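You operate a simulated robot arm through the tools that you are given. There is no shell and no other tool.

You are at the controls of a simulated robot arm. One attempt, no reset.

JOB
Wipe the specks off the dark framed plate with a tissue and lay it in the red case.
Fine: the white tissue next to the grey cloth, not the cloth, not the other tissue; put the tissue back; shut the case; the other plate stays where it lies. What is to be rubbed or washed off counts as gone when no trace of it is left.

The check looks at the end state, three seconds after you hand in, the way a careful person would. Anything else that was tipped, shoved, dropped, spilled or broken makes it a failure. Flat cloth is picked up by pressing the open fingertips on it (5 to 10 N) and closing them slowly along it; thin cloth reads only 2 to 8 mm in the jaws.

ROBOT AND FRAMES
A 7-joint arm with a two-finger parallel gripper, fixed in place. Base frame: the origin is at the foot of the arm, x ahead of it, y to its left, z up; the work surface is at about z = 0.78. Lengths are in m, angles in rad, forces in N, time in s.
Its first joint turns from -2.304 to 2.304 rad. Payload 3.91 kg.
The tool frame sits at the grasp point between the pads (the TCP): z along the fingers, y along the line on which they close. The tips reach 0.03 m beyond it. The gripper opens to 0.11 m. The fingers are 0.02 m wide and 0.01 m thick; the gripper's body (0.048 by 0.112 m) begins 0.055 m behind the TCP.
Orientation is told as [roll, pitch, yaw] about the base's x, y, z axes, in that order, counted from this pose: with the fingers straight down and closing along the base's y, the tool's x points along the base's -x, its y along +y and its z along -z.

CONTROLS
- The arm moves only by the tool jog_arm. Its argument "series" is a list of rows, each an object of numbers (a shift or turn left out is 0, a gripper value left out holds the last): "fingers": the gripper command, from -1 (shut) to 1 (fully open), values between in proportion; "tx", "ty", "tz": the shift along the tool's x, y, z in units of 50 mm (1.0 is 50 mm); "ax", "ay", "az": the turn, a rotation vector about the tool's x, y, z in units of 5 degrees (1.0 is 5 degrees). In form: [{"fingers": .., "tx": .., "ty": .., "tz": .., "ax": .., "ay": .., "az": ..}, ...]. A call has 1 to 20 rows; each row shifts and turns the commanded pose from where the row before left it, along the tool's axes as they then stand. A call with a number of a shift or a turn outside -1 to 1 is refused whole. A row lasts 0.2 s, in which the tool goes at most 0.05 m and 0.15 rad; a call with a longer step from one row to the next is refused whole, and so is a gripper value outside its range. A pose out of reach is approached as far as the arm can. The call stops where the force on the tool passes 80 N (or 10 N more than at its start, if that is more) or the arm is blocked; 0.2 s more then pass. Each finger travels about 0.108 m/s and halts on what it meets, pressing with about 42 N; the grip force reading is that of the motor and also rises with nothing between the fingers. The clock runs only during rows and for 0.2 s after the last one: add rows that do not move to give the fingers time. The reply holds the time, the measured pose of the TCP, the force on the tool along the base axes, the opening and the grip force, in the units named above and with some noise, with the torque about the TCP (base axes, N m) and any sound that the robot's microphone picked up, and new pictures: "views" is both (left out), scene, wrist or none.
- Cameras (640 x 400 px; columns grow to the right, rows downward): "scene" is fixed at [0.4002, -0.5015, 1.5284]; the picture's right is [0.92, -0.39, 0.00], its down [-0.23, -0.53, -0.82] and it looks along [0.32, 0.75, -0.58] (base axes); focal length 338 px, centre (320, 200). "wrist" rides on the gripper at [0.072, 0.017, -0.103] in the tool frame; the picture's right is [-0.23, 0.97, 0.00], its down [-0.76, -0.18, -0.62] and it looks along [-0.61, -0.14, 0.78] (tool axes); focal length 222 px, centre (320, 200). There is no depth. A picture from a camera that has moved, and an enlarged one, comes with that camera's place and axes in the base frame and with its lens.
- zoom(camera, box): a new picture of the part [left, top, right, bottom] of that camera's present view, enlarged. No time passes.
- close_job(): hands the job in; it is judged then, once.

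Places have to be worked out from the pictures, the camera data and where the tool is seen. Open the gripper and draw the arm clear of the work before you hand the job in, unless the task says otherwise.

The tools are called after ">>>" by a JSON object that holds its "name" and its "arguments". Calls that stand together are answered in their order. jog_arm: Moves the arm, as the interface text tells. Its arguments: {"type":"object","properties":{"series":{"type":"array","items":{"type":"object","properties":{"fingers":{"type":"number"},"tx":{"type":"number"},"ty":{"type":"number"},"tz":{"type":"number"},"ax":{"type":"number"},"ay":{"type":"number"},"az":{"type":"number"}}}},"views":{"type":"string","enum":["both","scene","wrist","none"]}},"required":["series"]} The other tools are called the same way: zoom (camera, box) takes an enlarged picture of a part of a camera's view; close_job () hands the job in.

At the start:

```text
clock: 0.0
tcp_pos: [0.5797, 0.4339, 1.1177]
ee_rot: [0.0, -0.001, 0.0]
force: [0.0, 0.6, -0.3]
torque: [-0.03, 0.02, 0.03]
opening: 0.1097
gripper_force: 0.1
```

scene: 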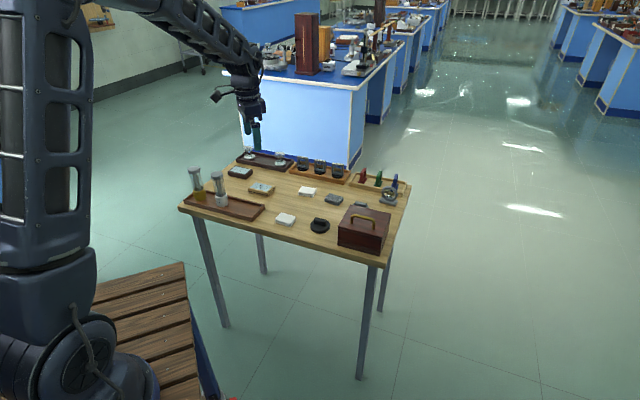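
wrist: 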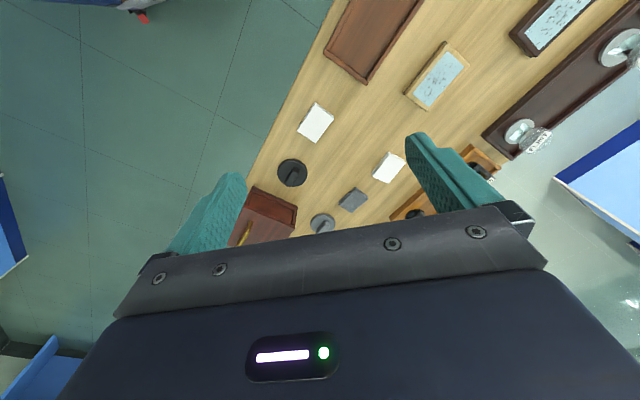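

The scene shows a table with two framed plates, two white tissues, a grey cloth, and a red-brown case with a handle. I'll zoom in on the table to identify everything first.

>>> {"name": "zoom", "arguments": {"camera": "scene", "box": [170, 140, 300, 230]}}

>>> {"name": "zoom", "arguments": {"camera": "scene", "box": [270, 150, 420, 260]}}

>>> {"name": "zoom", "arguments": {"camera": "wrist", "box": [220, 0, 480, 240]}}

>>> {"name": "zoom", "arguments": {"camera": "wrist", "box": [400, 0, 640, 200]}}

```text
4.44 times, centred on (235, 185) of scene
camera zoom: at [0.4002, -0.5015, 1.5284], right [0.92, -0.39, 0.0], down [-0.23, -0.53, -0.82], along [0.32, 0.75, -0.58], focal length 1502 px, centre (698, 267)
```

zoom: 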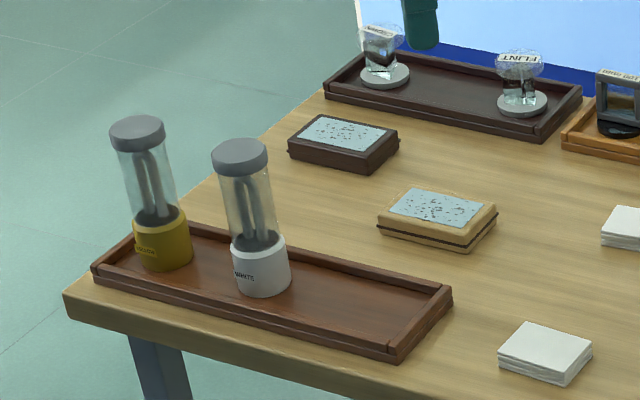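

```text
3.64 times, centred on (345, 205) of scene
camera zoom: at [0.4002, -0.5015, 1.5284], right [0.92, -0.39, 0.0], down [-0.23, -0.53, -0.82], along [0.32, 0.75, -0.58], focal length 1229 px, centre (229, 182)
```

zoom: 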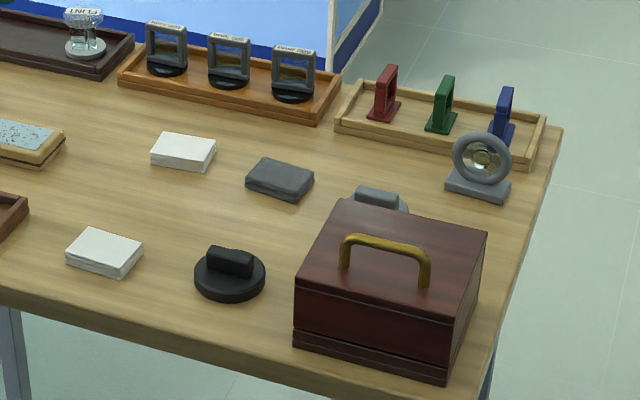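

```text
1.67 times, centred on (350, 120) of wrist
camera zoom: at [0.5062, 0.4518, 1.2196], right [0.23, 0.97, 0.0], down [0.76, -0.18, 0.62], along [0.61, -0.14, -0.78], focal length 370 px, centre (270, 333)
```

zoom: 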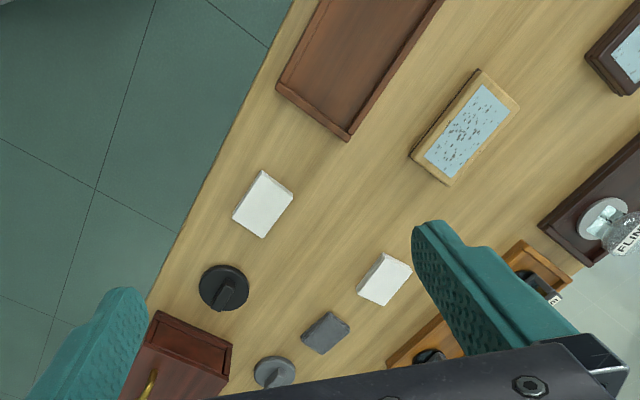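

```text
2.00 times, centred on (520, 100) of wrist
camera zoom: at [0.5062, 0.4518, 1.2196], right [0.23, 0.97, 0.0], down [0.76, -0.18, 0.62], along [0.61, -0.14, -0.78], focal length 444 px, centre (-80, 400)
```

zoom: 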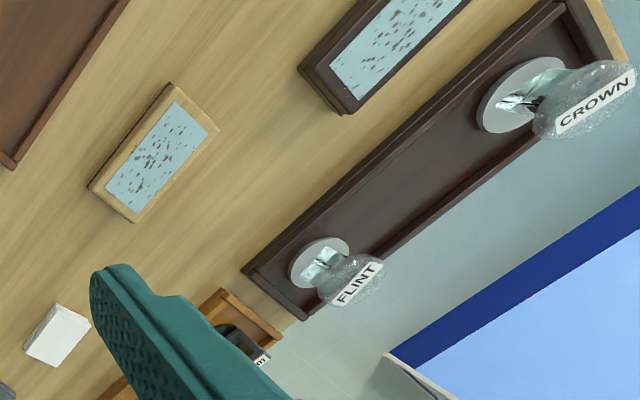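

Layout so far: the dark plate is near (0.575, 0.77), the target tissue near (0.783, 0.54), the grey cloth near (0.86, 0.45) and the case near (0.86, 0.21). The table is turned by about 45°. I'll move the wrist camera over the case to see how it opens.

>>> {"name": "jog_arm", "arguments": {"series": [{"tx": -0.4, "ty": -0.613, "tz": 0.2, "fingers": 1}, {"tx": -0.4, "ty": -0.613, "tz": 0.2}, {"tx": -0.4, "ty": -0.613, "tz": 0.2}, {"tx": -0.4, "ty": -0.613, "tz": 0.2}, {"tx": -0.4, "ty": -0.613, "tz": 0.2}, {"tx": -0.4, "ty": -0.613, "tz": 0.2}, {}], "views": "both"}}

```text
clock: 1.6
tcp_pos: [0.6997, 0.251, 1.0528]
ee_rot: [0.002, 0.0, 0.0]
force: [0.6, -0.5, -0.3]
torque: [0.02, 0.0, -0.01]
opening: 0.11
gripper_force: 0.0
camera wrist: at [0.6262, 0.2687, 1.1561], right [0.23, 0.97, 0.0], down [0.76, -0.18, 0.62], along [0.61, -0.14, -0.78], focal length 222 px, centre (320, 200)
```

scene: 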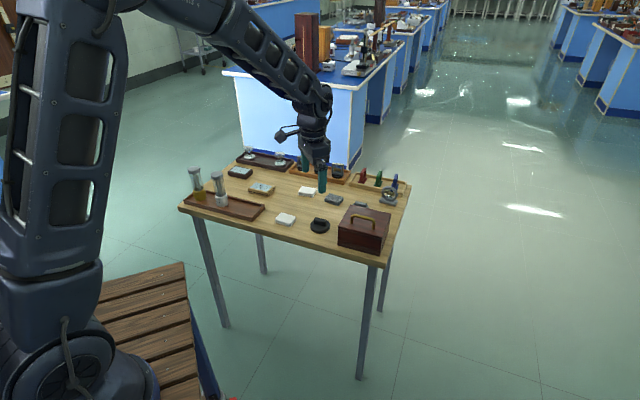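
wrist: 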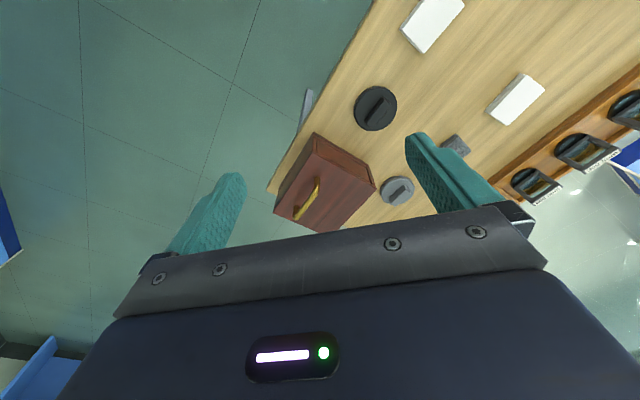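

>>> {"name": "zoom", "arguments": {"camera": "wrist", "box": [250, 110, 400, 240]}}

>>> {"name": "zoom", "arguments": {"camera": "scene", "box": [325, 190, 405, 260]}}

>>> {"name": "zoom", "arguments": {"camera": "wrist", "box": [340, 0, 560, 200]}}

```text
3.08 times, centred on (325, 175) of wrist
camera zoom: at [0.6262, 0.2687, 1.1561], right [0.23, 0.97, 0.0], down [0.76, -0.18, 0.62], along [0.61, -0.14, -0.78], focal length 684 px, centre (305, 277)
```

zoom: 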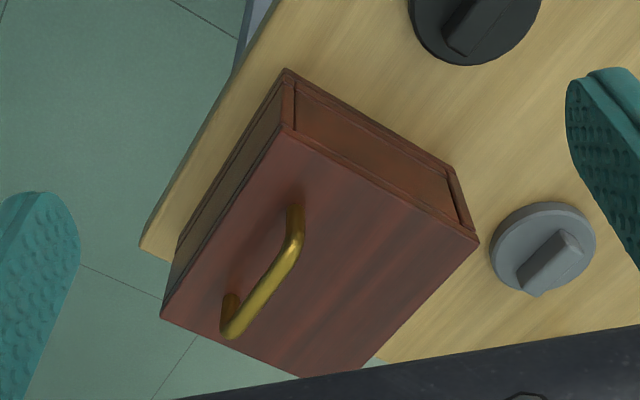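

```text
5.71 times, centred on (365, 225) of scene
camera zoom: at [0.4002, -0.5015, 1.5284], right [0.92, -0.39, 0.0], down [-0.23, -0.53, -0.82], along [0.32, 0.75, -0.58], focal length 1932 px, centre (63, 57)
```

zoom: 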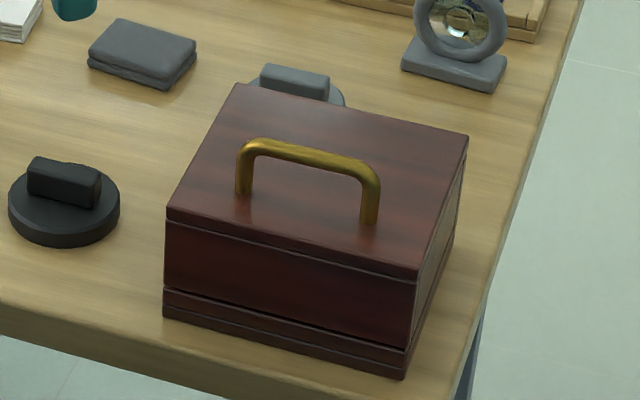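

```text
2.00 times, centred on (450, 100) of wrist
camera zoom: at [0.6262, 0.2687, 1.1561], right [0.23, 0.97, 0.0], down [0.76, -0.18, 0.62], along [0.61, -0.14, -0.78], focal length 444 px, centre (60, 400)
```

zoom: 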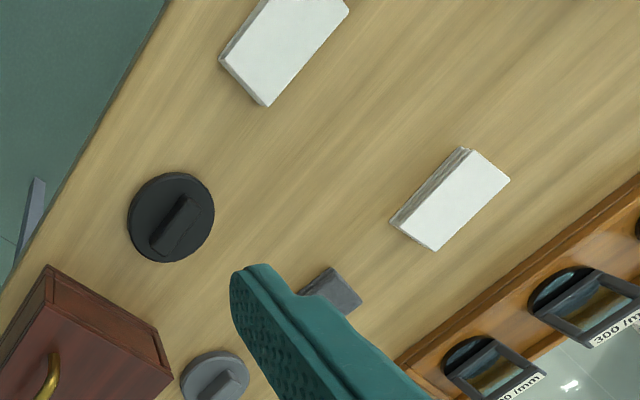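

The case has a top slab with a brass handle and an inset panel on its left end; I can't yet tell which part opens. I'll turn the camera to look at that end from a lower angle.

>>> {"name": "jog_arm", "arguments": {"series": [{"ty": 0.8, "tz": 0.5}, {"ty": 0.8, "tz": 0.5}, {"az": 1}, {"az": 1}, {"az": 1}, {"az": 1}, {"az": 1}, {"az": 1}, {"az": 1}, {"az": 1}, {"az": 0.5}, {}], "views": "wrist"}}

```text
clock: 4.2
tcp_pos: [0.6993, 0.3284, 1.0059]
ee_rot: [0.001, -0.001, -0.741]
force: [-0.2, -0.6, 0.0]
torque: [0.05, -0.02, -0.02]
opening: 0.1099
gripper_force: 0.0
camera wrist: at [0.657, 0.3928, 1.1098], right [0.83, 0.56, 0.0], down [0.44, -0.65, 0.62], along [0.35, -0.51, -0.78], focal length 222 px, centre (320, 200)
```

wrist: 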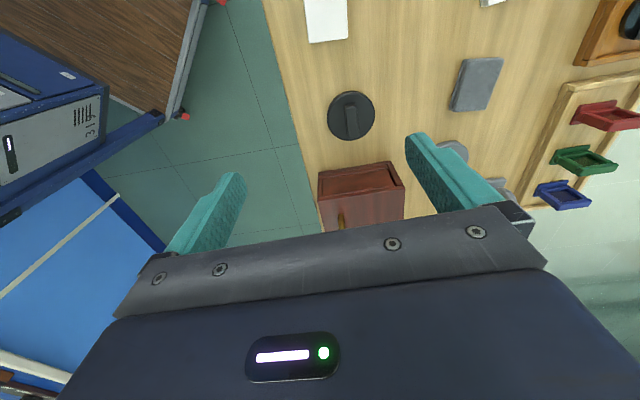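

I can see the end panel from above but too steeply. I'll back off, lower the tool and tilt it for a flatter look at the case end and the lid seam.

>>> {"name": "jog_arm", "arguments": {"series": [{"tx": 0.49, "ty": 0.3, "tz": 0.5}, {"tx": 0.49, "ty": 0.3, "tz": 0.5}, {"ay": -1}, {"ay": -1}, {"ay": -1}, {"ay": -1}, {"ay": -1}, {}], "views": "wrist"}}

>>> {"name": "zoom", "arguments": {"camera": "wrist", "box": [250, 60, 450, 220]}}

```text
clock: 6.0
tcp_pos: [0.6835, 0.3861, 0.9569]
ee_rot: [0.001, -0.434, -0.742]
force: [-0.2, -0.3, -0.1]
torque: [-0.03, -0.01, 0.0]
opening: 0.11
gripper_force: 0.1
camera wrist: at [0.6133, 0.4736, 1.0195], right [0.81, 0.58, 0.1], down [0.19, -0.42, 0.89], along [0.55, -0.7, -0.45], focal length 222 px, centre (320, 200)
```

wrist: 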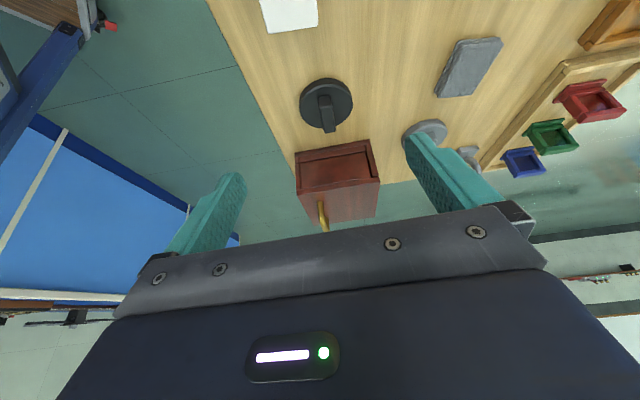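

```text
2.50 times, centred on (350, 140) of wrist
camera zoom: at [0.6133, 0.4736, 1.0195], right [0.81, 0.58, 0.1], down [0.19, -0.42, 0.89], along [0.55, -0.7, -0.45], focal length 555 px, centre (245, 350)
```

zoom: 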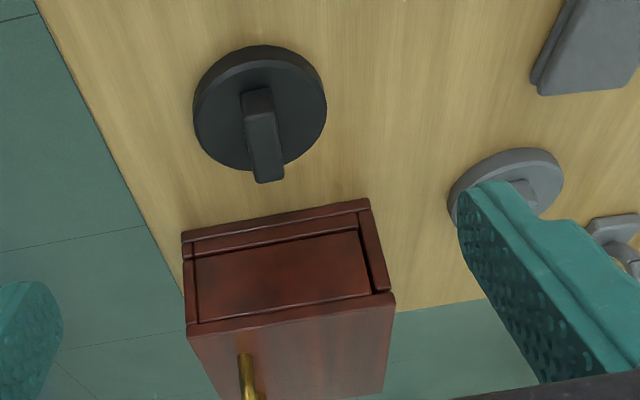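

The handle sits nearer the front edge of the top slab, so the slab looks like a lid hinged at the back. I'll come back to it. Next I'll level the tool and go over the target tissue for a close look at its edges and thickness.

>>> {"name": "jog_arm", "arguments": {"series": [{"ay": 1}, {"ay": 1}, {"ay": 1}, {"ay": 1}, {"ay": 1}, {"tx": 0.506, "ty": 0.697, "tz": 0.108}, {"tx": 0.506, "ty": 0.697, "tz": 0.108}, {"tx": 0.506, "ty": 0.697, "tz": 0.108}, {"tx": 0.506, "ty": 0.697, "tz": 0.108}, {"tx": 0.506, "ty": 0.697, "tz": 0.108}, {}], "views": "wrist"}}

>>> {"name": "zoom", "arguments": {"camera": "wrist", "box": [240, 60, 440, 220]}}

```text
clock: 8.4
tcp_pos: [0.7065, 0.6042, 0.9288]
ee_rot: [0.0, 0.0, -0.742]
force: [0.7, 0.0, 0.3]
torque: [0.01, -0.01, -0.01]
opening: 0.1099
gripper_force: 0.0
camera wrist: at [0.6654, 0.6675, 1.0328], right [0.83, 0.56, 0.0], down [0.44, -0.65, 0.62], along [0.35, -0.51, -0.78], focal length 222 px, centre (320, 200)
```

wrist: 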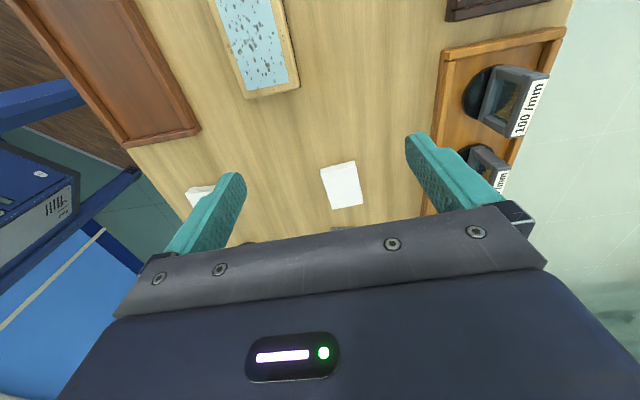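

```text
2.50 times, centred on (340, 140) of wrist
camera zoom: at [0.6654, 0.6675, 1.0328], right [0.83, 0.56, 0.0], down [0.44, -0.65, 0.62], along [0.35, -0.51, -0.78], focal length 555 px, centre (270, 350)
```

zoom: 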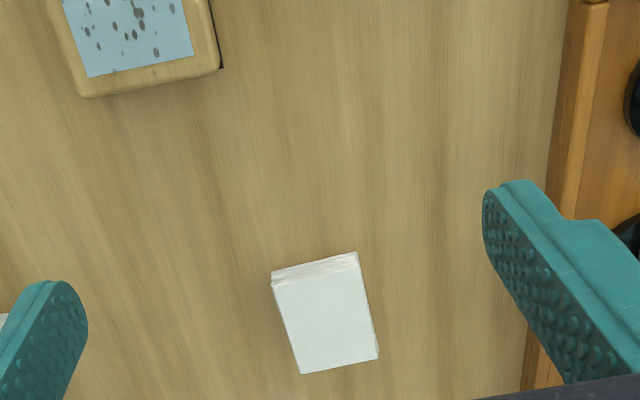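

The tissue is a folded pad of about 61 × 45 × 15 mm. Its centre is near (0.788, 0.542), with the long edge at about -40°, so a yaw of about -40° lines up with it. Now I'll look at the dark plate from right above.

>>> {"name": "jog_arm", "arguments": {"series": [{"tx": 0.836, "ty": 0.134, "tz": -0.204, "az": -0.1}, {"tx": 0.836, "ty": 0.134, "tz": -0.204, "az": -0.1}, {"tx": 0.836, "ty": 0.134, "tz": -0.204, "az": -0.1}, {"tx": 0.836, "ty": 0.134, "tz": -0.204, "az": -0.1}, {"tx": 0.836, "ty": 0.134, "tz": -0.204, "az": -0.1}, {}], "views": "wrist"}}

>>> {"name": "zoom", "arguments": {"camera": "wrist", "box": [220, 20, 420, 180]}}

```text
clock: 9.8
tcp_pos: [0.5726, 0.7614, 0.9812]
ee_rot: [0.0, 0.001, -0.697]
force: [0.4, 0.0, 0.0]
torque: [0.0, 0.01, 0.03]
opening: 0.1104
gripper_force: 0.1
camera wrist: at [0.5275, 0.8224, 1.0847], right [0.8, 0.6, 0.0], down [0.47, -0.63, 0.62], along [0.37, -0.5, -0.78], focal length 222 px, centre (320, 200)
```

wrist: 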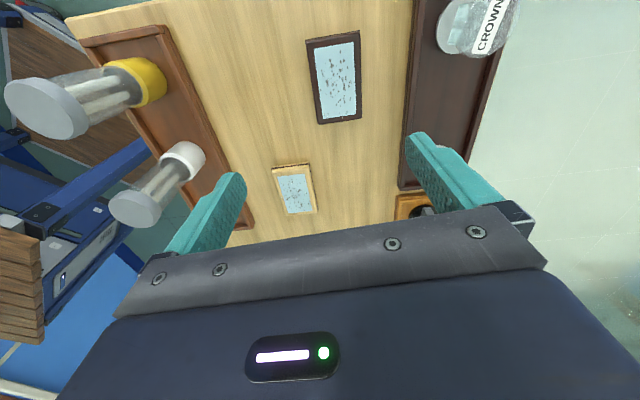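

```text
2.50 times, centred on (320, 100) of wrist
camera zoom: at [0.5275, 0.8224, 1.0847], right [0.8, 0.6, 0.0], down [0.47, -0.63, 0.62], along [0.37, -0.5, -0.78], focal length 555 px, centre (320, 450)
```

zoom: 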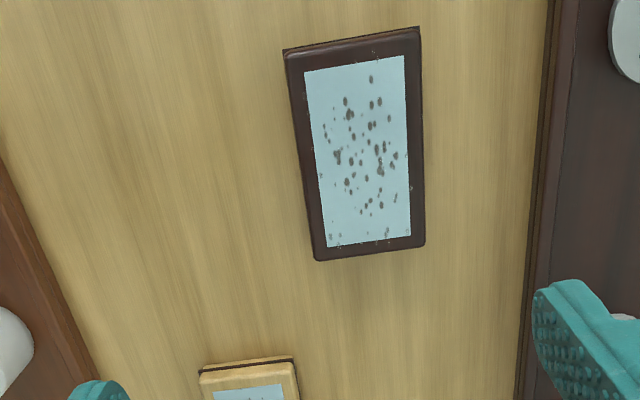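

The dark plate is about 85 × 55 mm, centred near (0.576, 0.789) with its long side at -45°. I'll zoom in to see where the specks are.

>>> {"name": "zoom", "arguments": {"camera": "wrist", "box": [300, 25, 370, 130]}}

>>> {"name": "zoom", "arguments": {"camera": "scene", "box": [220, 155, 260, 185]}}

```text
3.81 times, centred on (335, 78) of wrist
camera zoom: at [0.5275, 0.8224, 1.0847], right [0.8, 0.6, 0.0], down [0.47, -0.63, 0.62], along [0.37, -0.5, -0.78], focal length 846 px, centre (263, 667)
```

zoom: 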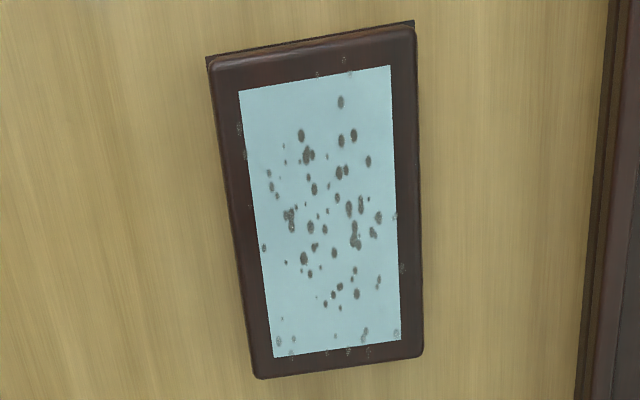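

```text
13.33 times, centred on (240, 170) of scene
camera zoom: at [0.4002, -0.5015, 1.5284], right [0.92, -0.39, 0.0], down [-0.23, -0.53, -0.82], along [0.32, 0.75, -0.58], focal length 4507 px, centre (1387, 600)
```

zoom: 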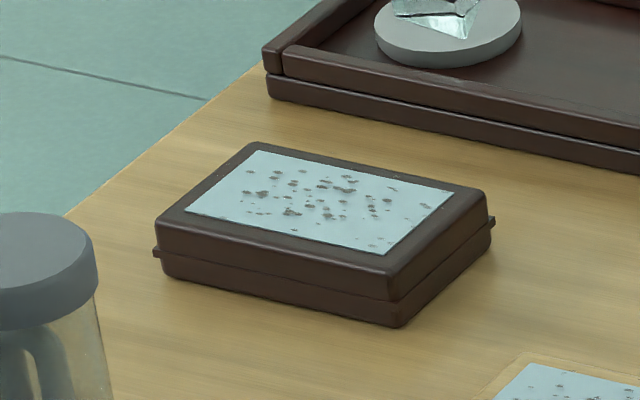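

Specks lie on both the glass and the dark frame, so the whole top face (z ≈ 0.80) has to be rubbed, out to the edges. I'll go back over the target tissue at the matching yaw for a final alignment look.

>>> {"name": "jog_arm", "arguments": {"series": [{"tx": -0.8746, "ty": -0.0857, "tz": 0.1457}, {"tx": -0.8746, "ty": -0.0857, "tz": 0.1457}, {"tx": -0.8746, "ty": -0.0857, "tz": 0.1457}, {"tx": -0.8746, "ty": -0.0857, "tz": 0.1457}, {"tx": -0.8746, "ty": -0.0857, "tz": 0.1457}, {"tx": -0.8746, "ty": -0.0857, "tz": 0.1457}, {"tx": -0.8746, "ty": -0.0857, "tz": 0.1457}, {}], "views": "wrist"}}

>>> {"name": "zoom", "arguments": {"camera": "wrist", "box": [240, 60, 440, 220]}}

```text
clock: 11.6
tcp_pos: [0.7863, 0.5442, 0.9332]
ee_rot: [-0.001, 0.0, -0.698]
force: [-0.5, 0.3, 0.9]
torque: [0.03, 0.0, 0.01]
opening: 0.1098
gripper_force: 0.0
camera wrist: at [0.7418, 0.6048, 1.0356], right [0.8, 0.6, 0.0], down [0.47, -0.63, 0.62], along [0.37, -0.5, -0.78], focal length 222 px, centre (320, 200)
```

wrist: 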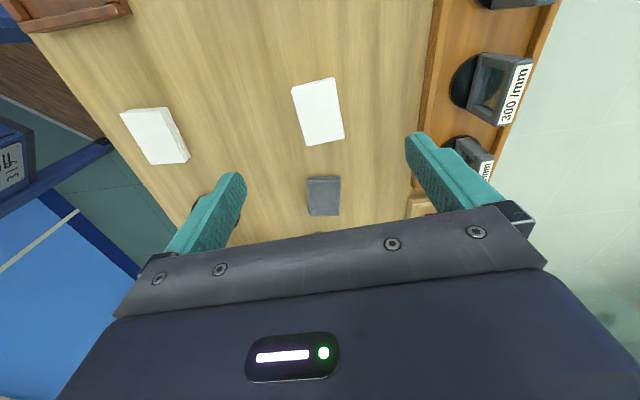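

```text
2.50 times, centred on (340, 140) of wrist
camera zoom: at [0.7418, 0.6048, 1.0356], right [0.8, 0.6, 0.0], down [0.47, -0.63, 0.62], along [0.37, -0.5, -0.78], focal length 555 px, centre (270, 350)
```

zoom: 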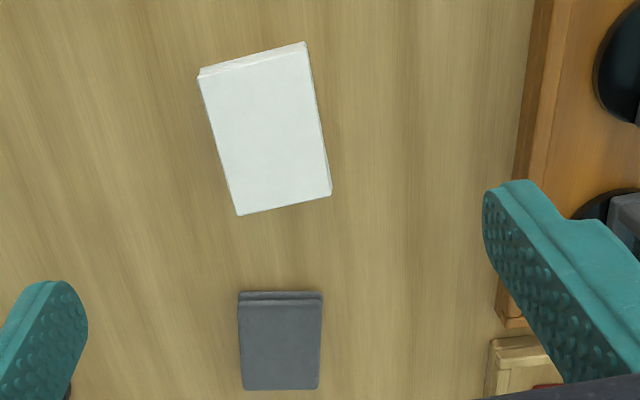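

The pad is centred near (0.788, 0.542) at a yaw of about -40.5°, and the open fingers have clearance on both sides. I'll descend straddling it until the tips are about 8 mm above the table.

>>> {"name": "jog_arm", "arguments": {"series": [{"tx": -0.06, "ty": -0.01, "tz": 0.8, "az": 0.1}, {"tz": 0.8}, {"tz": 0.5}, {"tz": 0.2}, {}], "views": "both"}}

```text
clock: 12.8
tcp_pos: [0.7918, 0.5417, 0.8141]
ee_rot: [0.0, 0.0, -0.706]
force: [-0.1, -0.7, -0.2]
torque: [-0.02, -0.01, 0.0]
opening: 0.1099
gripper_force: 0.0
camera wrist: at [0.7464, 0.6028, 0.9167], right [0.81, 0.59, 0.0], down [0.46, -0.63, 0.62], along [0.37, -0.5, -0.78], focal length 222 px, centre (320, 200)
```

scene: 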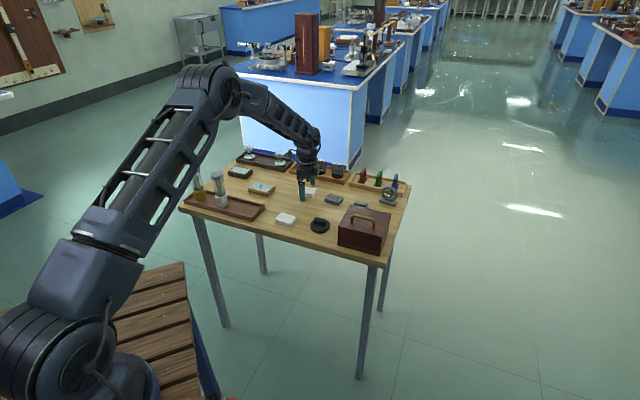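
wrist: 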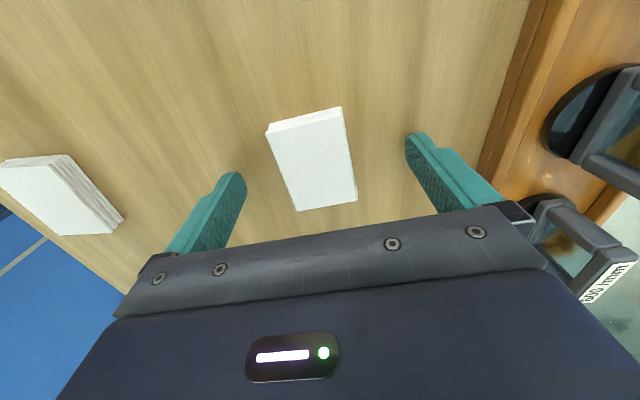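

The pad is centred between the fingers. I'll raise a few millimetres so the pad stands proud of the tips, then close slowly on its short sides.

>>> {"name": "jog_arm", "arguments": {"series": [{"tx": 0.03, "tz": -0.09}, {"fingers": 0.5}, {"fingers": 0.2}, {"fingers": 0.0}, {"fingers": -0.1}, {"fingers": -0.2}, {"fingers": -0.25}, {}, {}], "views": "wrist"}}

```text
clock: 14.8
tcp_pos: [0.7889, 0.5428, 0.8197]
ee_rot: [0.0, 0.0, -0.706]
force: [0.1, 0.5, 0.1]
torque: [0.03, 0.02, 0.01]
opening: 0.0443
gripper_force: 41.7
camera wrist: at [0.7447, 0.6035, 0.9222], right [0.81, 0.59, 0.0], down [0.46, -0.63, 0.62], along [0.37, -0.5, -0.78], focal length 222 px, centre (320, 200)
```

wrist: 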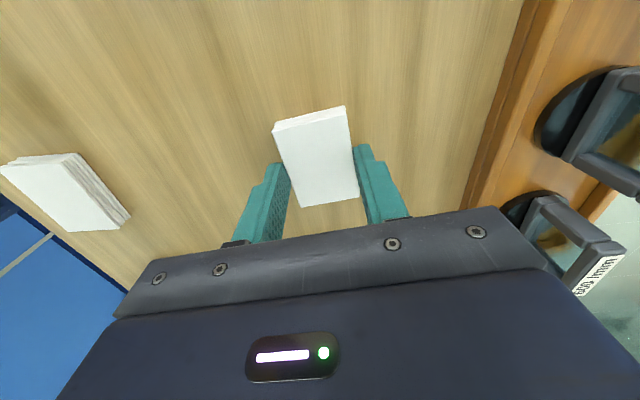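

The pad is gripped (44 mm opening, 42 N). I'll lift it, turn to about +45° yaw so its long side spans the plate's width, and carry it over the dark plate.

>>> {"name": "jog_arm", "arguments": {"series": [{"tz": -0.4}, {"tz": -0.8}, {"tz": -0.8}, {"tz": -0.4}, {"az": -1}, {"az": -1}, {"az": -1}, {"az": -1}, {"az": -1}, {"az": -1}, {"az": -1}, {"az": -1}, {"az": -1}, {"az": -1}, {"az": -1}, {"az": -1}, {"az": -1}, {"az": -1}, {"az": -1}, {"az": -1}], "views": "wrist"}}

```text
clock: 19.0
tcp_pos: [0.7876, 0.5415, 0.9393]
ee_rot: [0.0, 0.0, 0.691]
force: [-0.4, -0.3, -0.6]
torque: [0.01, 0.0, 0.02]
opening: 0.0443
gripper_force: 41.7
camera wrist: at [0.7213, 0.5099, 1.042], right [-0.45, 0.9, 0.0], down [0.7, 0.35, 0.62], along [0.56, 0.28, -0.78], focal length 222 px, centre (320, 200)
```

wrist: 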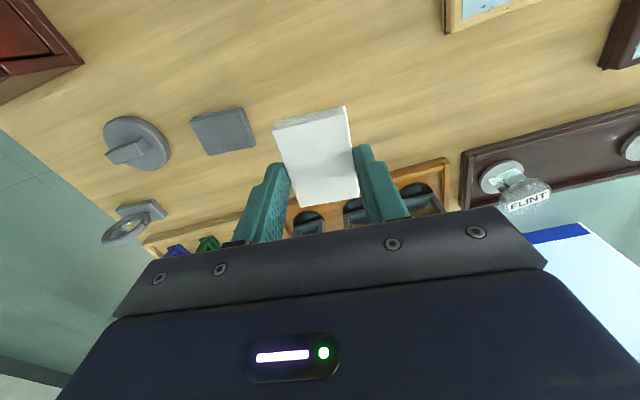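

The tissue came up cleanly as one pad. I'll finish the turn and carry it over to the dark plate, staying high.

>>> {"name": "jog_arm", "arguments": {"series": [{"az": -1}, {"az": -0.09}, {"tx": -0.0677, "ty": 0.928}, {"tx": -0.0677, "ty": 0.928}, {"tx": -0.0677, "ty": 0.928}, {"tx": -0.0677, "ty": 0.928}, {"tx": -0.0677, "ty": 0.928}, {"tx": -0.0677, "ty": 0.928}, {"tx": -0.0677, "ty": 0.928}, {}], "views": "both"}}

```text
clock: 21.2
tcp_pos: [0.577, 0.7897, 0.9412]
ee_rot: [0.0, -0.001, 0.785]
force: [0.3, -0.9, 0.5]
torque: [-0.02, -0.01, 0.02]
opening: 0.0445
gripper_force: 41.6
camera wrist: at [0.5135, 0.7529, 1.0431], right [-0.53, 0.85, 0.0], down [0.66, 0.41, 0.62], along [0.53, 0.33, -0.78], focal length 222 px, centre (320, 200)
```

scene: 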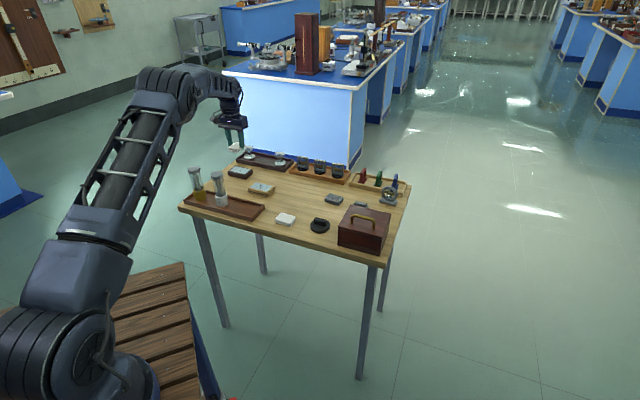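
wrist: 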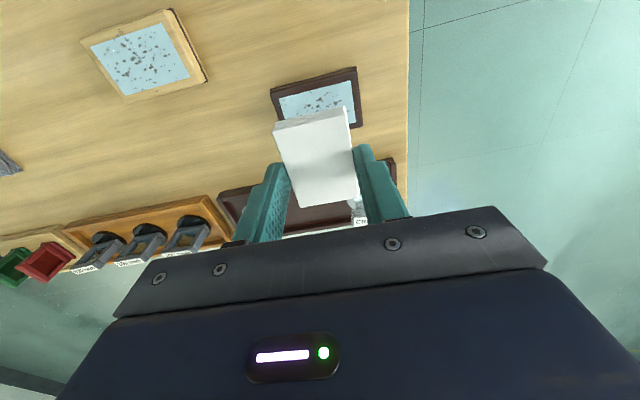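

I'm hovering over the plate with the pad. I'll zoom in to check the plate's edges against the pad before lowering.

>>> {"name": "zoom", "arguments": {"camera": "wrist", "box": [240, 50, 400, 170]}}

>>> {"name": "zoom", "arguments": {"camera": "scene", "box": [200, 120, 280, 190]}}

```text
3.33 times, centred on (320, 110) of wrist
camera zoom: at [0.5135, 0.7529, 1.0431], right [-0.53, 0.85, 0.0], down [0.66, 0.41, 0.62], along [0.53, 0.33, -0.78], focal length 740 px, centre (320, 500)
```

zoom: 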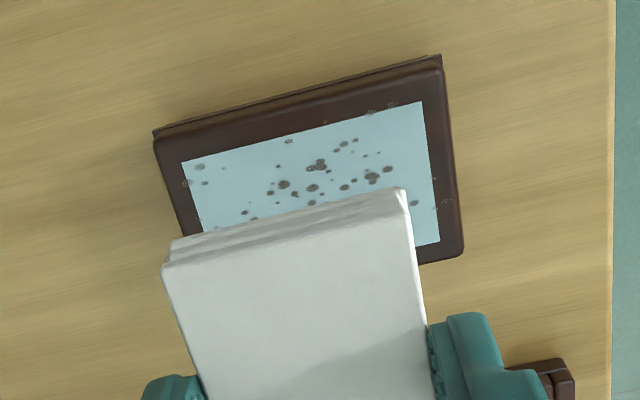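

```text
5.71 times, centred on (240, 155) of scene
camera zoom: at [0.4002, -0.5015, 1.5284], right [0.92, -0.39, 0.0], down [-0.23, -0.53, -0.82], along [0.32, 0.75, -0.58], focal length 1932 px, centre (777, 457)
```

zoom: 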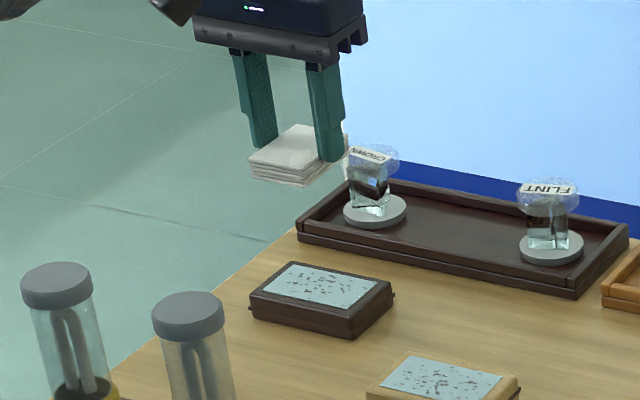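

The plate's centre is confirmed at (0.5755, 0.7895) at 45°, and the pad's 60 mm side spans its 55 mm width. I'll lower to just above contact.

>>> {"name": "jog_arm", "arguments": {"series": [{"tz": 0.8}, {"tz": 0.7}, {"tz": 0.3}, {}], "views": "scene"}}

>>> {"name": "zoom", "arguments": {"camera": "scene", "box": [200, 120, 280, 190]}}

```text
clock: 22.2
tcp_pos: [0.5768, 0.7901, 0.8526]
ee_rot: [0.001, 0.001, 0.784]
force: [0.3, 1.3, -1.1]
torque: [-0.01, -0.02, 0.02]
opening: 0.0443
gripper_force: 41.7
```

scene: 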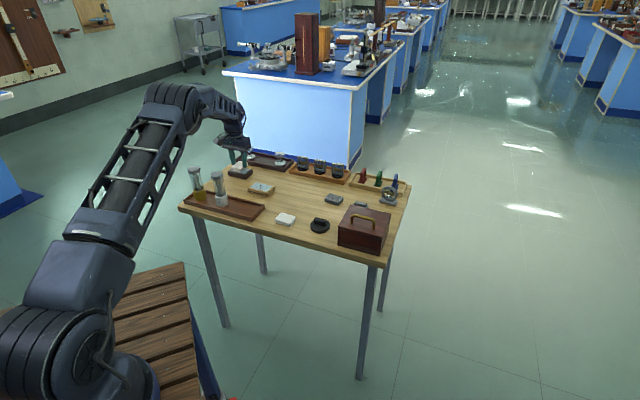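

```text
5.71 times, centred on (240, 155) of scene
camera zoom: at [0.4002, -0.5015, 1.5284], right [0.92, -0.39, 0.0], down [-0.23, -0.53, -0.82], along [0.32, 0.75, -0.58], focal length 1932 px, centre (777, 457)
```

zoom: 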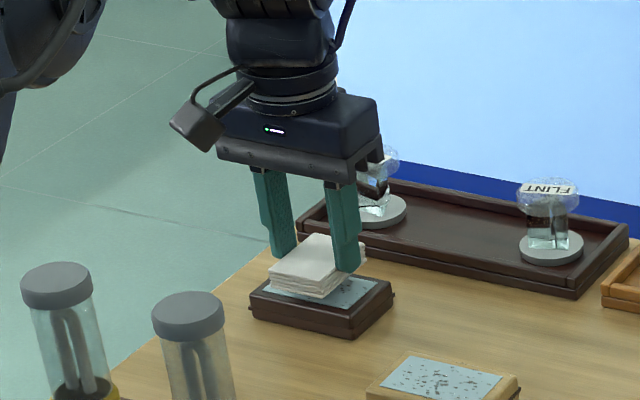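

The pad is about 1 cm above the plate and well placed. I'll lower in 2 mm steps to find light contact.

>>> {"name": "jog_arm", "arguments": {"series": [{"tz": 0.16}, {"tz": 0.04}, {}], "views": "none"}}

>>> {"name": "jog_arm", "arguments": {"series": [{"tz": 0.04}, {}], "views": "none"}}

>>> {"name": "jog_arm", "arguments": {"series": [{"tz": 0.03}, {}], "views": "none"}}

```text
clock: 23.0
tcp_pos: [0.5771, 0.7894, 0.8416]
ee_rot: [-0.001, -0.001, 0.787]
force: [0.3, -0.9, 7.2]
torque: [-0.1, 0.07, -0.01]
opening: 0.0442
gripper_force: 41.9
```

```text
clock: 23.6
tcp_pos: [0.5771, 0.789, 0.8407]
ee_rot: [0.002, -0.005, 0.786]
force: [-0.4, 5.4, 28.4]
torque: [-0.06, 0.15, 0.02]
opening: 0.0445
gripper_force: 42.5
```

```text
clock: 24.2
tcp_pos: [0.5772, 0.7883, 0.8399]
ee_rot: [-0.002, -0.002, 0.785]
force: [0.6, 7.4, 36.9]
torque: [0.3, -0.04, -0.03]
opening: 0.0443
gripper_force: 41.9
```

Contact is at z ≈ 0.842 and stiff (about 10 N/mm); 37 N is more than I want. I'll back off to roughly 10 N.

>>> {"name": "jog_arm", "arguments": {"series": [{"tz": -0.05}, {}], "views": "none"}}

```text
clock: 24.8
tcp_pos: [0.5775, 0.7878, 0.8391]
ee_rot: [0.001, 0.001, 0.787]
force: [2.5, 2.9, 22.5]
torque: [0.25, -0.16, 0.01]
opening: 0.0443
gripper_force: 42.4
```

Force is still 22 N, so I'll ease off a little more.

>>> {"name": "jog_arm", "arguments": {"series": [{"tz": -0.03}, {}], "views": "none"}}

```text
clock: 25.4
tcp_pos: [0.5778, 0.7873, 0.8392]
ee_rot: [-0.001, 0.005, 0.785]
force: [-0.9, -1.0, 2.3]
torque: [0.02, -0.01, -0.02]
opening: 0.0445
gripper_force: 41.8
```

Force dropped to about 2 N. I'll press back down 1 mm to get around 8–10 N.

>>> {"name": "jog_arm", "arguments": {"series": [{"tz": 0.02}, {}, {}], "views": "none"}}

```text
clock: 26.2
tcp_pos: [0.5768, 0.7874, 0.8389]
ee_rot: [-0.001, 0.001, 0.785]
force: [0.4, -1.3, 2.9]
torque: [0.04, -0.08, 0.0]
opening: 0.0444
gripper_force: 42.0
```

>>> {"name": "jog_arm", "arguments": {"series": [{"tz": 0.02}, {}, {}], "views": "wrist"}}

```text
clock: 27.0
tcp_pos: [0.5773, 0.7875, 0.8382]
ee_rot: [0.0, 0.001, 0.786]
force: [0.1, 0.9, 5.5]
torque: [0.03, -0.04, -0.03]
opening: 0.0445
gripper_force: 42.2
camera wrist: at [0.5132, 0.75, 0.9412], right [-0.53, 0.85, 0.0], down [0.66, 0.41, 0.62], along [0.53, 0.33, -0.78], focal length 222 px, centre (320, 200)
```

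wrist: 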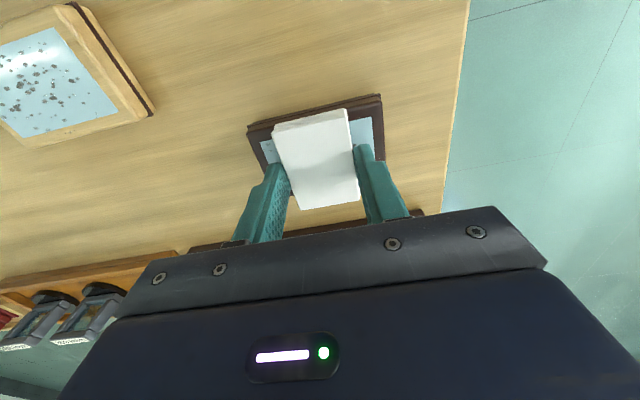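

Contact is light at 5.5 N. I'll zoom in to check how the pad sits against the plate's near edge.

>>> {"name": "zoom", "arguments": {"camera": "wrist", "box": [230, 80, 400, 220]}}

>>> {"name": "zoom", "arguments": {"camera": "scene", "box": [210, 140, 280, 190]}}

```text
2.86 times, centred on (315, 150) of wrist
camera zoom: at [0.5132, 0.75, 0.9412], right [-0.53, 0.85, 0.0], down [0.66, 0.41, 0.62], along [0.53, 0.33, -0.78], focal length 635 px, centre (334, 343)
```

zoom: 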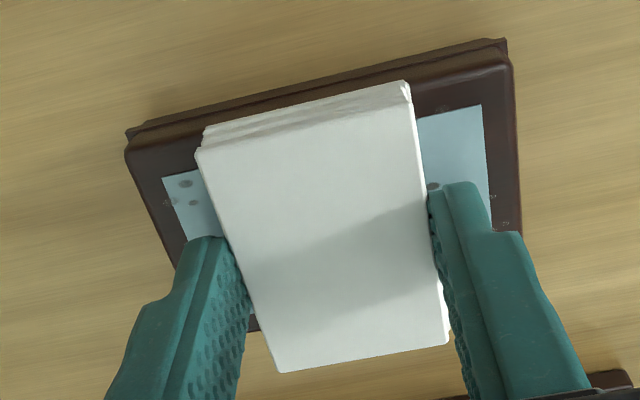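

```text
8.00 times, centred on (245, 165) of scene
camera zoom: at [0.4002, -0.5015, 1.5284], right [0.92, -0.39, 0.0], down [-0.23, -0.53, -0.82], along [0.32, 0.75, -0.58], focal length 2704 px, centre (920, 480)
```

zoom: 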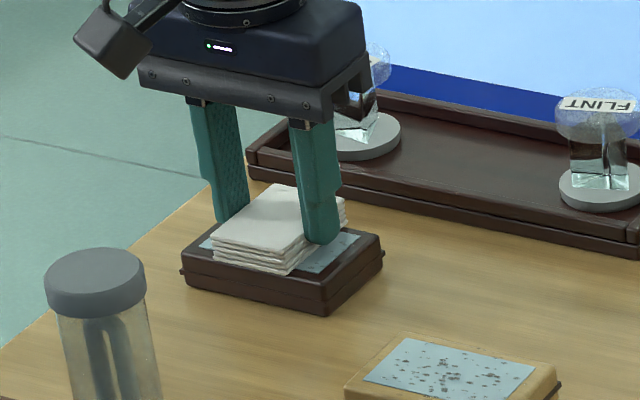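

The pad lies flat across the plate with its near edge about 3 mm short of the plate's near edge, so I'll do passes at two radial offsets. First a slow stroke toward the far left end.

>>> {"name": "jog_arm", "arguments": {"series": [{"ty": 0.1}, {"ty": 0.1}, {"ty": 0.1}, {"ty": 0.1}, {"ty": 0.1}, {"ty": 0.1}], "views": "wrist"}}

>>> {"name": "zoom", "arguments": {"camera": "wrist", "box": [220, 70, 390, 210]}}

```text
clock: 28.4
tcp_pos: [0.5552, 0.8082, 0.8393]
ee_rot: [0.0, 0.001, 0.785]
force: [3.5, -3.3, 15.0]
torque: [-0.17, -0.2, 0.0]
opening: 0.0443
gripper_force: 42.4
camera wrist: at [0.4914, 0.7711, 0.9409], right [-0.53, 0.85, 0.0], down [0.66, 0.41, 0.62], along [0.53, 0.33, -0.78], focal length 222 px, centre (320, 200)
```

wrist: 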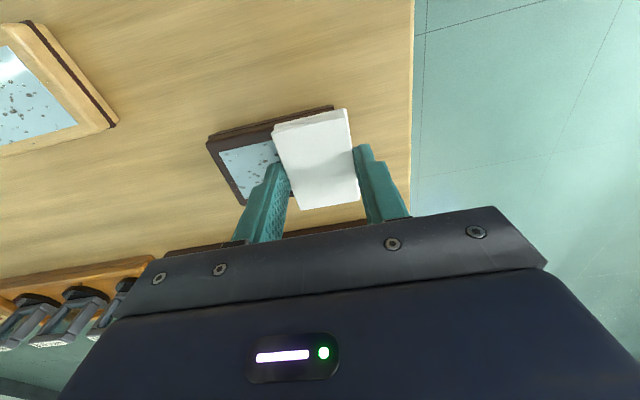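

```text
2.86 times, centred on (305, 140) of wrist
camera zoom: at [0.4914, 0.7711, 0.9409], right [-0.53, 0.85, 0.0], down [0.66, 0.41, 0.62], along [0.53, 0.33, -0.78], focal length 635 px, centre (363, 371)
```

zoom: 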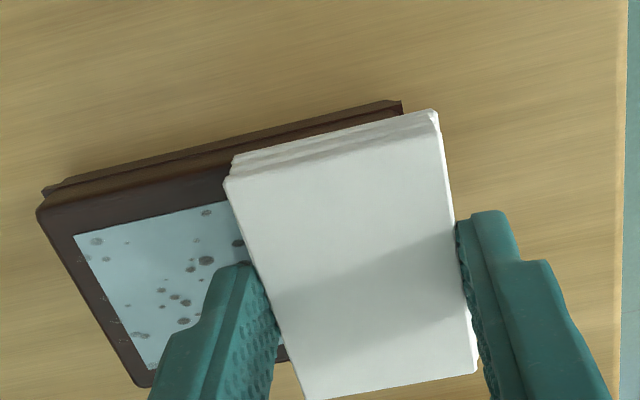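

The plate hasn't moved, friction is about 5 N at 15 N normal force, and the pad now overhangs the left end. Next is a full stroke to the other end.

>>> {"name": "jog_arm", "arguments": {"series": [{"ty": -0.1}, {"ty": -0.1}, {"ty": -0.1}, {"ty": -0.1}, {"ty": -0.1}, {"ty": -0.1}, {"ty": -0.1}, {"ty": -0.1}, {"ty": -0.1}, {"ty": -0.1}, {"ty": -0.1}, {"ty": -0.1}], "views": "wrist"}}

>>> {"name": "zoom", "arguments": {"camera": "wrist", "box": [260, 70, 430, 210]}}

```text
clock: 31.0
tcp_pos: [0.5966, 0.7672, 0.8378]
ee_rot: [0.0, -0.002, 0.783]
force: [-2.8, 4.4, 15.3]
torque: [0.19, 0.11, -0.01]
opening: 0.0443
gripper_force: 42.1
camera wrist: at [0.5333, 0.7293, 0.9406], right [-0.53, 0.85, 0.0], down [0.66, 0.41, 0.62], along [0.53, 0.33, -0.78], focal length 222 px, centre (320, 200)
```

wrist: 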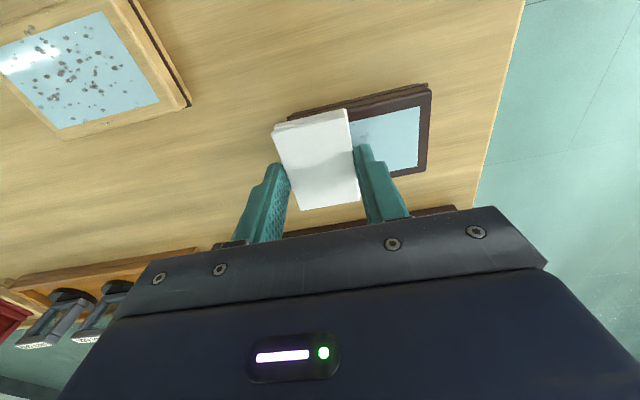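

```text
2.86 times, centred on (345, 140) of wrist
camera zoom: at [0.5333, 0.7293, 0.9406], right [-0.53, 0.85, 0.0], down [0.66, 0.41, 0.62], along [0.53, 0.33, -0.78], focal length 635 px, centre (249, 371)
```

zoom: 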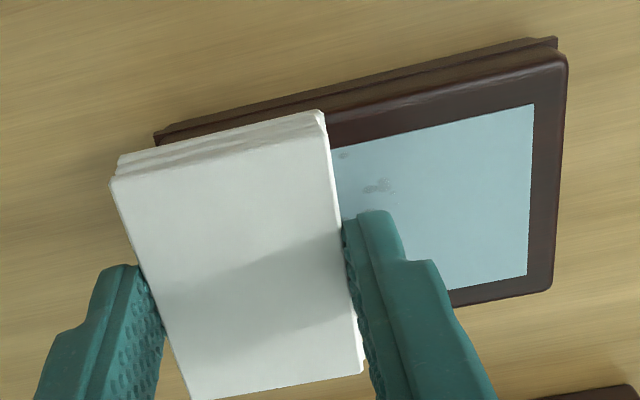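

The strokes work: the covered area is nearly clean, with a few faint traces left. I'll run several more passes, shifting slightly inward and outward so the near and far frame edges are covered too.

>>> {"name": "jog_arm", "arguments": {"series": [{"tx": 0.1}, {"ty": 0.15}, {"ty": 0.15}, {"ty": 0.15}, {"ty": 0.15}, {"ty": 0.15}, {"ty": 0.15}, {"ty": 0.15}, {"ty": 0.15}, {"tx": -0.05}, {"ty": -0.15}, {"ty": -0.15}, {"ty": -0.15}, {"ty": -0.15}, {"ty": -0.15}, {"ty": -0.15}, {"ty": -0.15}, {"ty": -0.15}], "views": "wrist"}}

>>> {"name": "zoom", "arguments": {"camera": "wrist", "box": [260, 70, 430, 210]}}

```text
clock: 34.8
tcp_pos: [0.5964, 0.7632, 0.8377]
ee_rot: [0.001, 0.0, 0.785]
force: [-0.8, 1.4, 6.6]
torque: [0.01, 0.05, -0.01]
opening: 0.0445
gripper_force: 41.4
camera wrist: at [0.5334, 0.7265, 0.9404], right [-0.53, 0.85, 0.0], down [0.66, 0.41, 0.62], along [0.53, 0.33, -0.78], focal length 222 px, centre (320, 200)
```

wrist: 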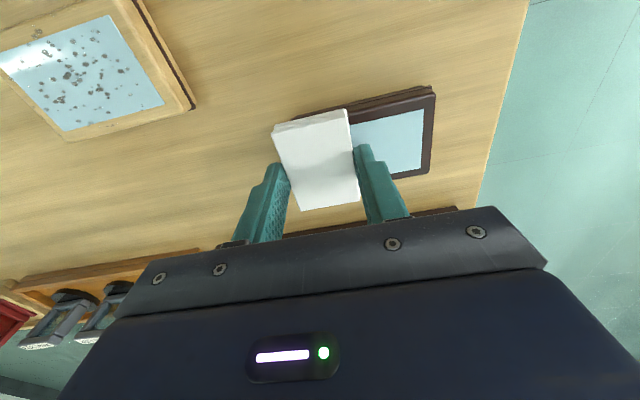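

```text
2.86 times, centred on (345, 140) of wrist
camera zoom: at [0.5334, 0.7265, 0.9404], right [-0.53, 0.85, 0.0], down [0.66, 0.41, 0.62], along [0.53, 0.33, -0.78], focal length 635 px, centre (249, 371)
```

zoom: 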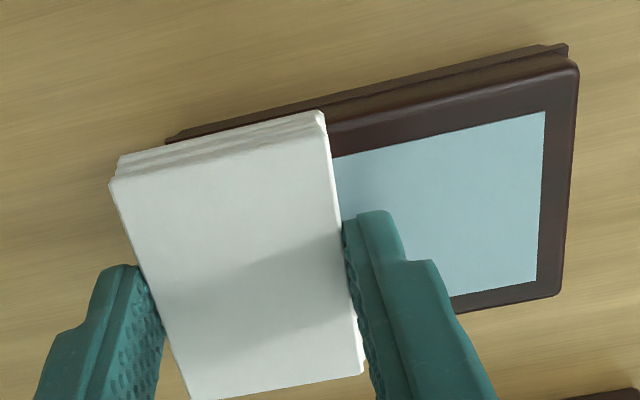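

The visible half is clean. I'll make two more passes, one shifted further inward and one further outward, with slightly more pressure.

>>> {"name": "jog_arm", "arguments": {"series": [{"tx": 0.08, "tz": 0.015}, {"ty": 0.15}, {"ty": 0.15}, {"ty": 0.15}, {"ty": 0.15}, {"ty": 0.15}, {"ty": 0.15}, {"ty": 0.15}, {"ty": 0.15}, {"tx": -0.1}, {"tx": -0.1}, {"ty": -0.15}, {"ty": -0.15}, {"ty": -0.15}, {"ty": -0.15}, {"ty": -0.15}, {"ty": -0.15}, {"ty": -0.15}, {"ty": -0.15}], "views": "wrist"}}

>>> {"name": "zoom", "arguments": {"camera": "wrist", "box": [260, 70, 430, 210]}}

```text
clock: 38.8
tcp_pos: [0.6009, 0.7691, 0.8366]
ee_rot: [0.0, 0.0, 0.786]
force: [-0.3, 1.2, 2.5]
torque: [0.06, 0.02, 0.03]
opening: 0.0444
gripper_force: 42.2
camera wrist: at [0.5369, 0.7307, 0.9402], right [-0.53, 0.85, 0.0], down [0.66, 0.41, 0.62], along [0.53, 0.33, -0.78], focal length 222 px, centre (320, 200)
```

wrist: 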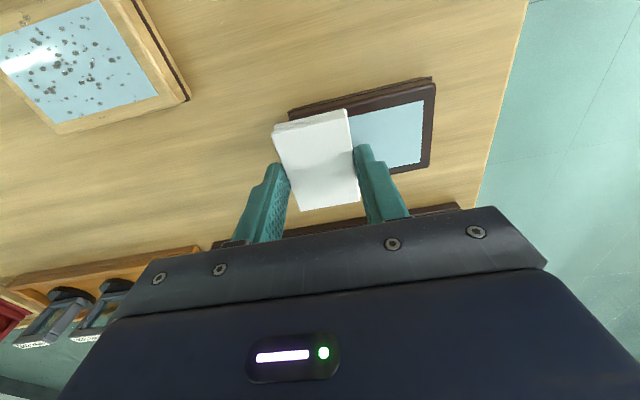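

```text
2.86 times, centred on (345, 140) of wrist
camera zoom: at [0.5369, 0.7307, 0.9402], right [-0.53, 0.85, 0.0], down [0.66, 0.41, 0.62], along [0.53, 0.33, -0.78], focal length 635 px, centre (249, 371)
```

zoom: 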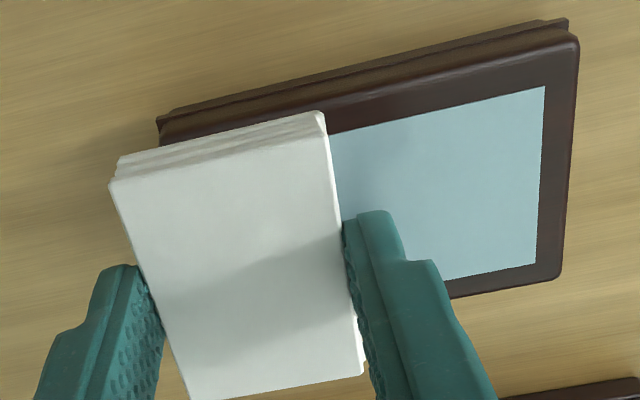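

The plate looks clean where I can see it. I'll lift the pad straight up and off to the side to inspect the whole top face.

>>> {"name": "jog_arm", "arguments": {"series": [{"tz": -0.3}, {"tz": -0.8}, {"tz": -0.8}, {"ty": -0.8, "tz": -0.2}, {"ty": -0.8}, {}], "views": "wrist"}}

>>> {"name": "zoom", "arguments": {"camera": "wrist", "box": [360, 60, 500, 180]}}

>>> {"name": "zoom", "arguments": {"camera": "scene", "box": [220, 155, 260, 185]}}

```text
clock: 40.2
tcp_pos: [0.6566, 0.7119, 0.9437]
ee_rot: [0.0, 0.0, 0.786]
force: [-0.1, -0.4, -0.2]
torque: [0.0, 0.04, 0.01]
opening: 0.0446
gripper_force: 41.6
camera wrist: at [0.5924, 0.6741, 1.0469], right [-0.53, 0.85, 0.0], down [0.66, 0.41, 0.62], along [0.53, 0.33, -0.78], focal length 222 px, centre (320, 200)
```

wrist: 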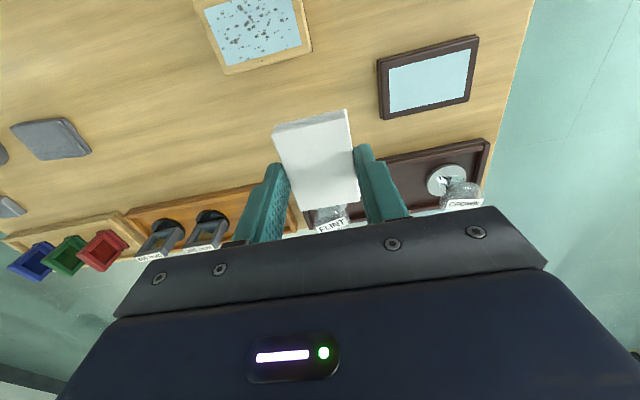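

```text
3.33 times, centred on (430, 120) of wrist
camera zoom: at [0.5924, 0.6741, 1.0469], right [-0.53, 0.85, 0.0], down [0.66, 0.41, 0.62], along [0.53, 0.33, -0.78], focal length 740 px, centre (-47, 467)
```

zoom: 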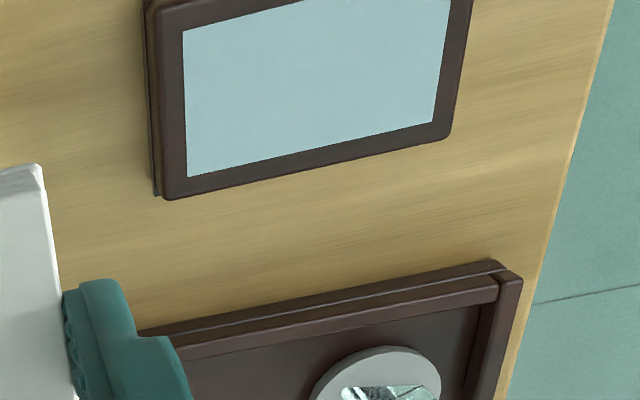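

```text
13.33 times, centred on (240, 170) of scene
camera zoom: at [0.4002, -0.5015, 1.5284], right [0.92, -0.39, 0.0], down [-0.23, -0.53, -0.82], along [0.32, 0.75, -0.58], focal length 4507 px, centre (1387, 600)
```

zoom: 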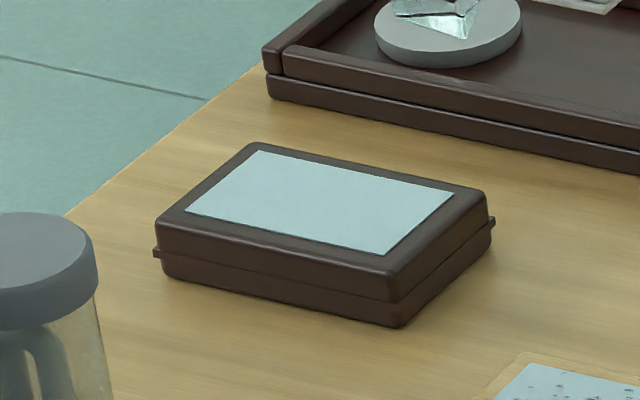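

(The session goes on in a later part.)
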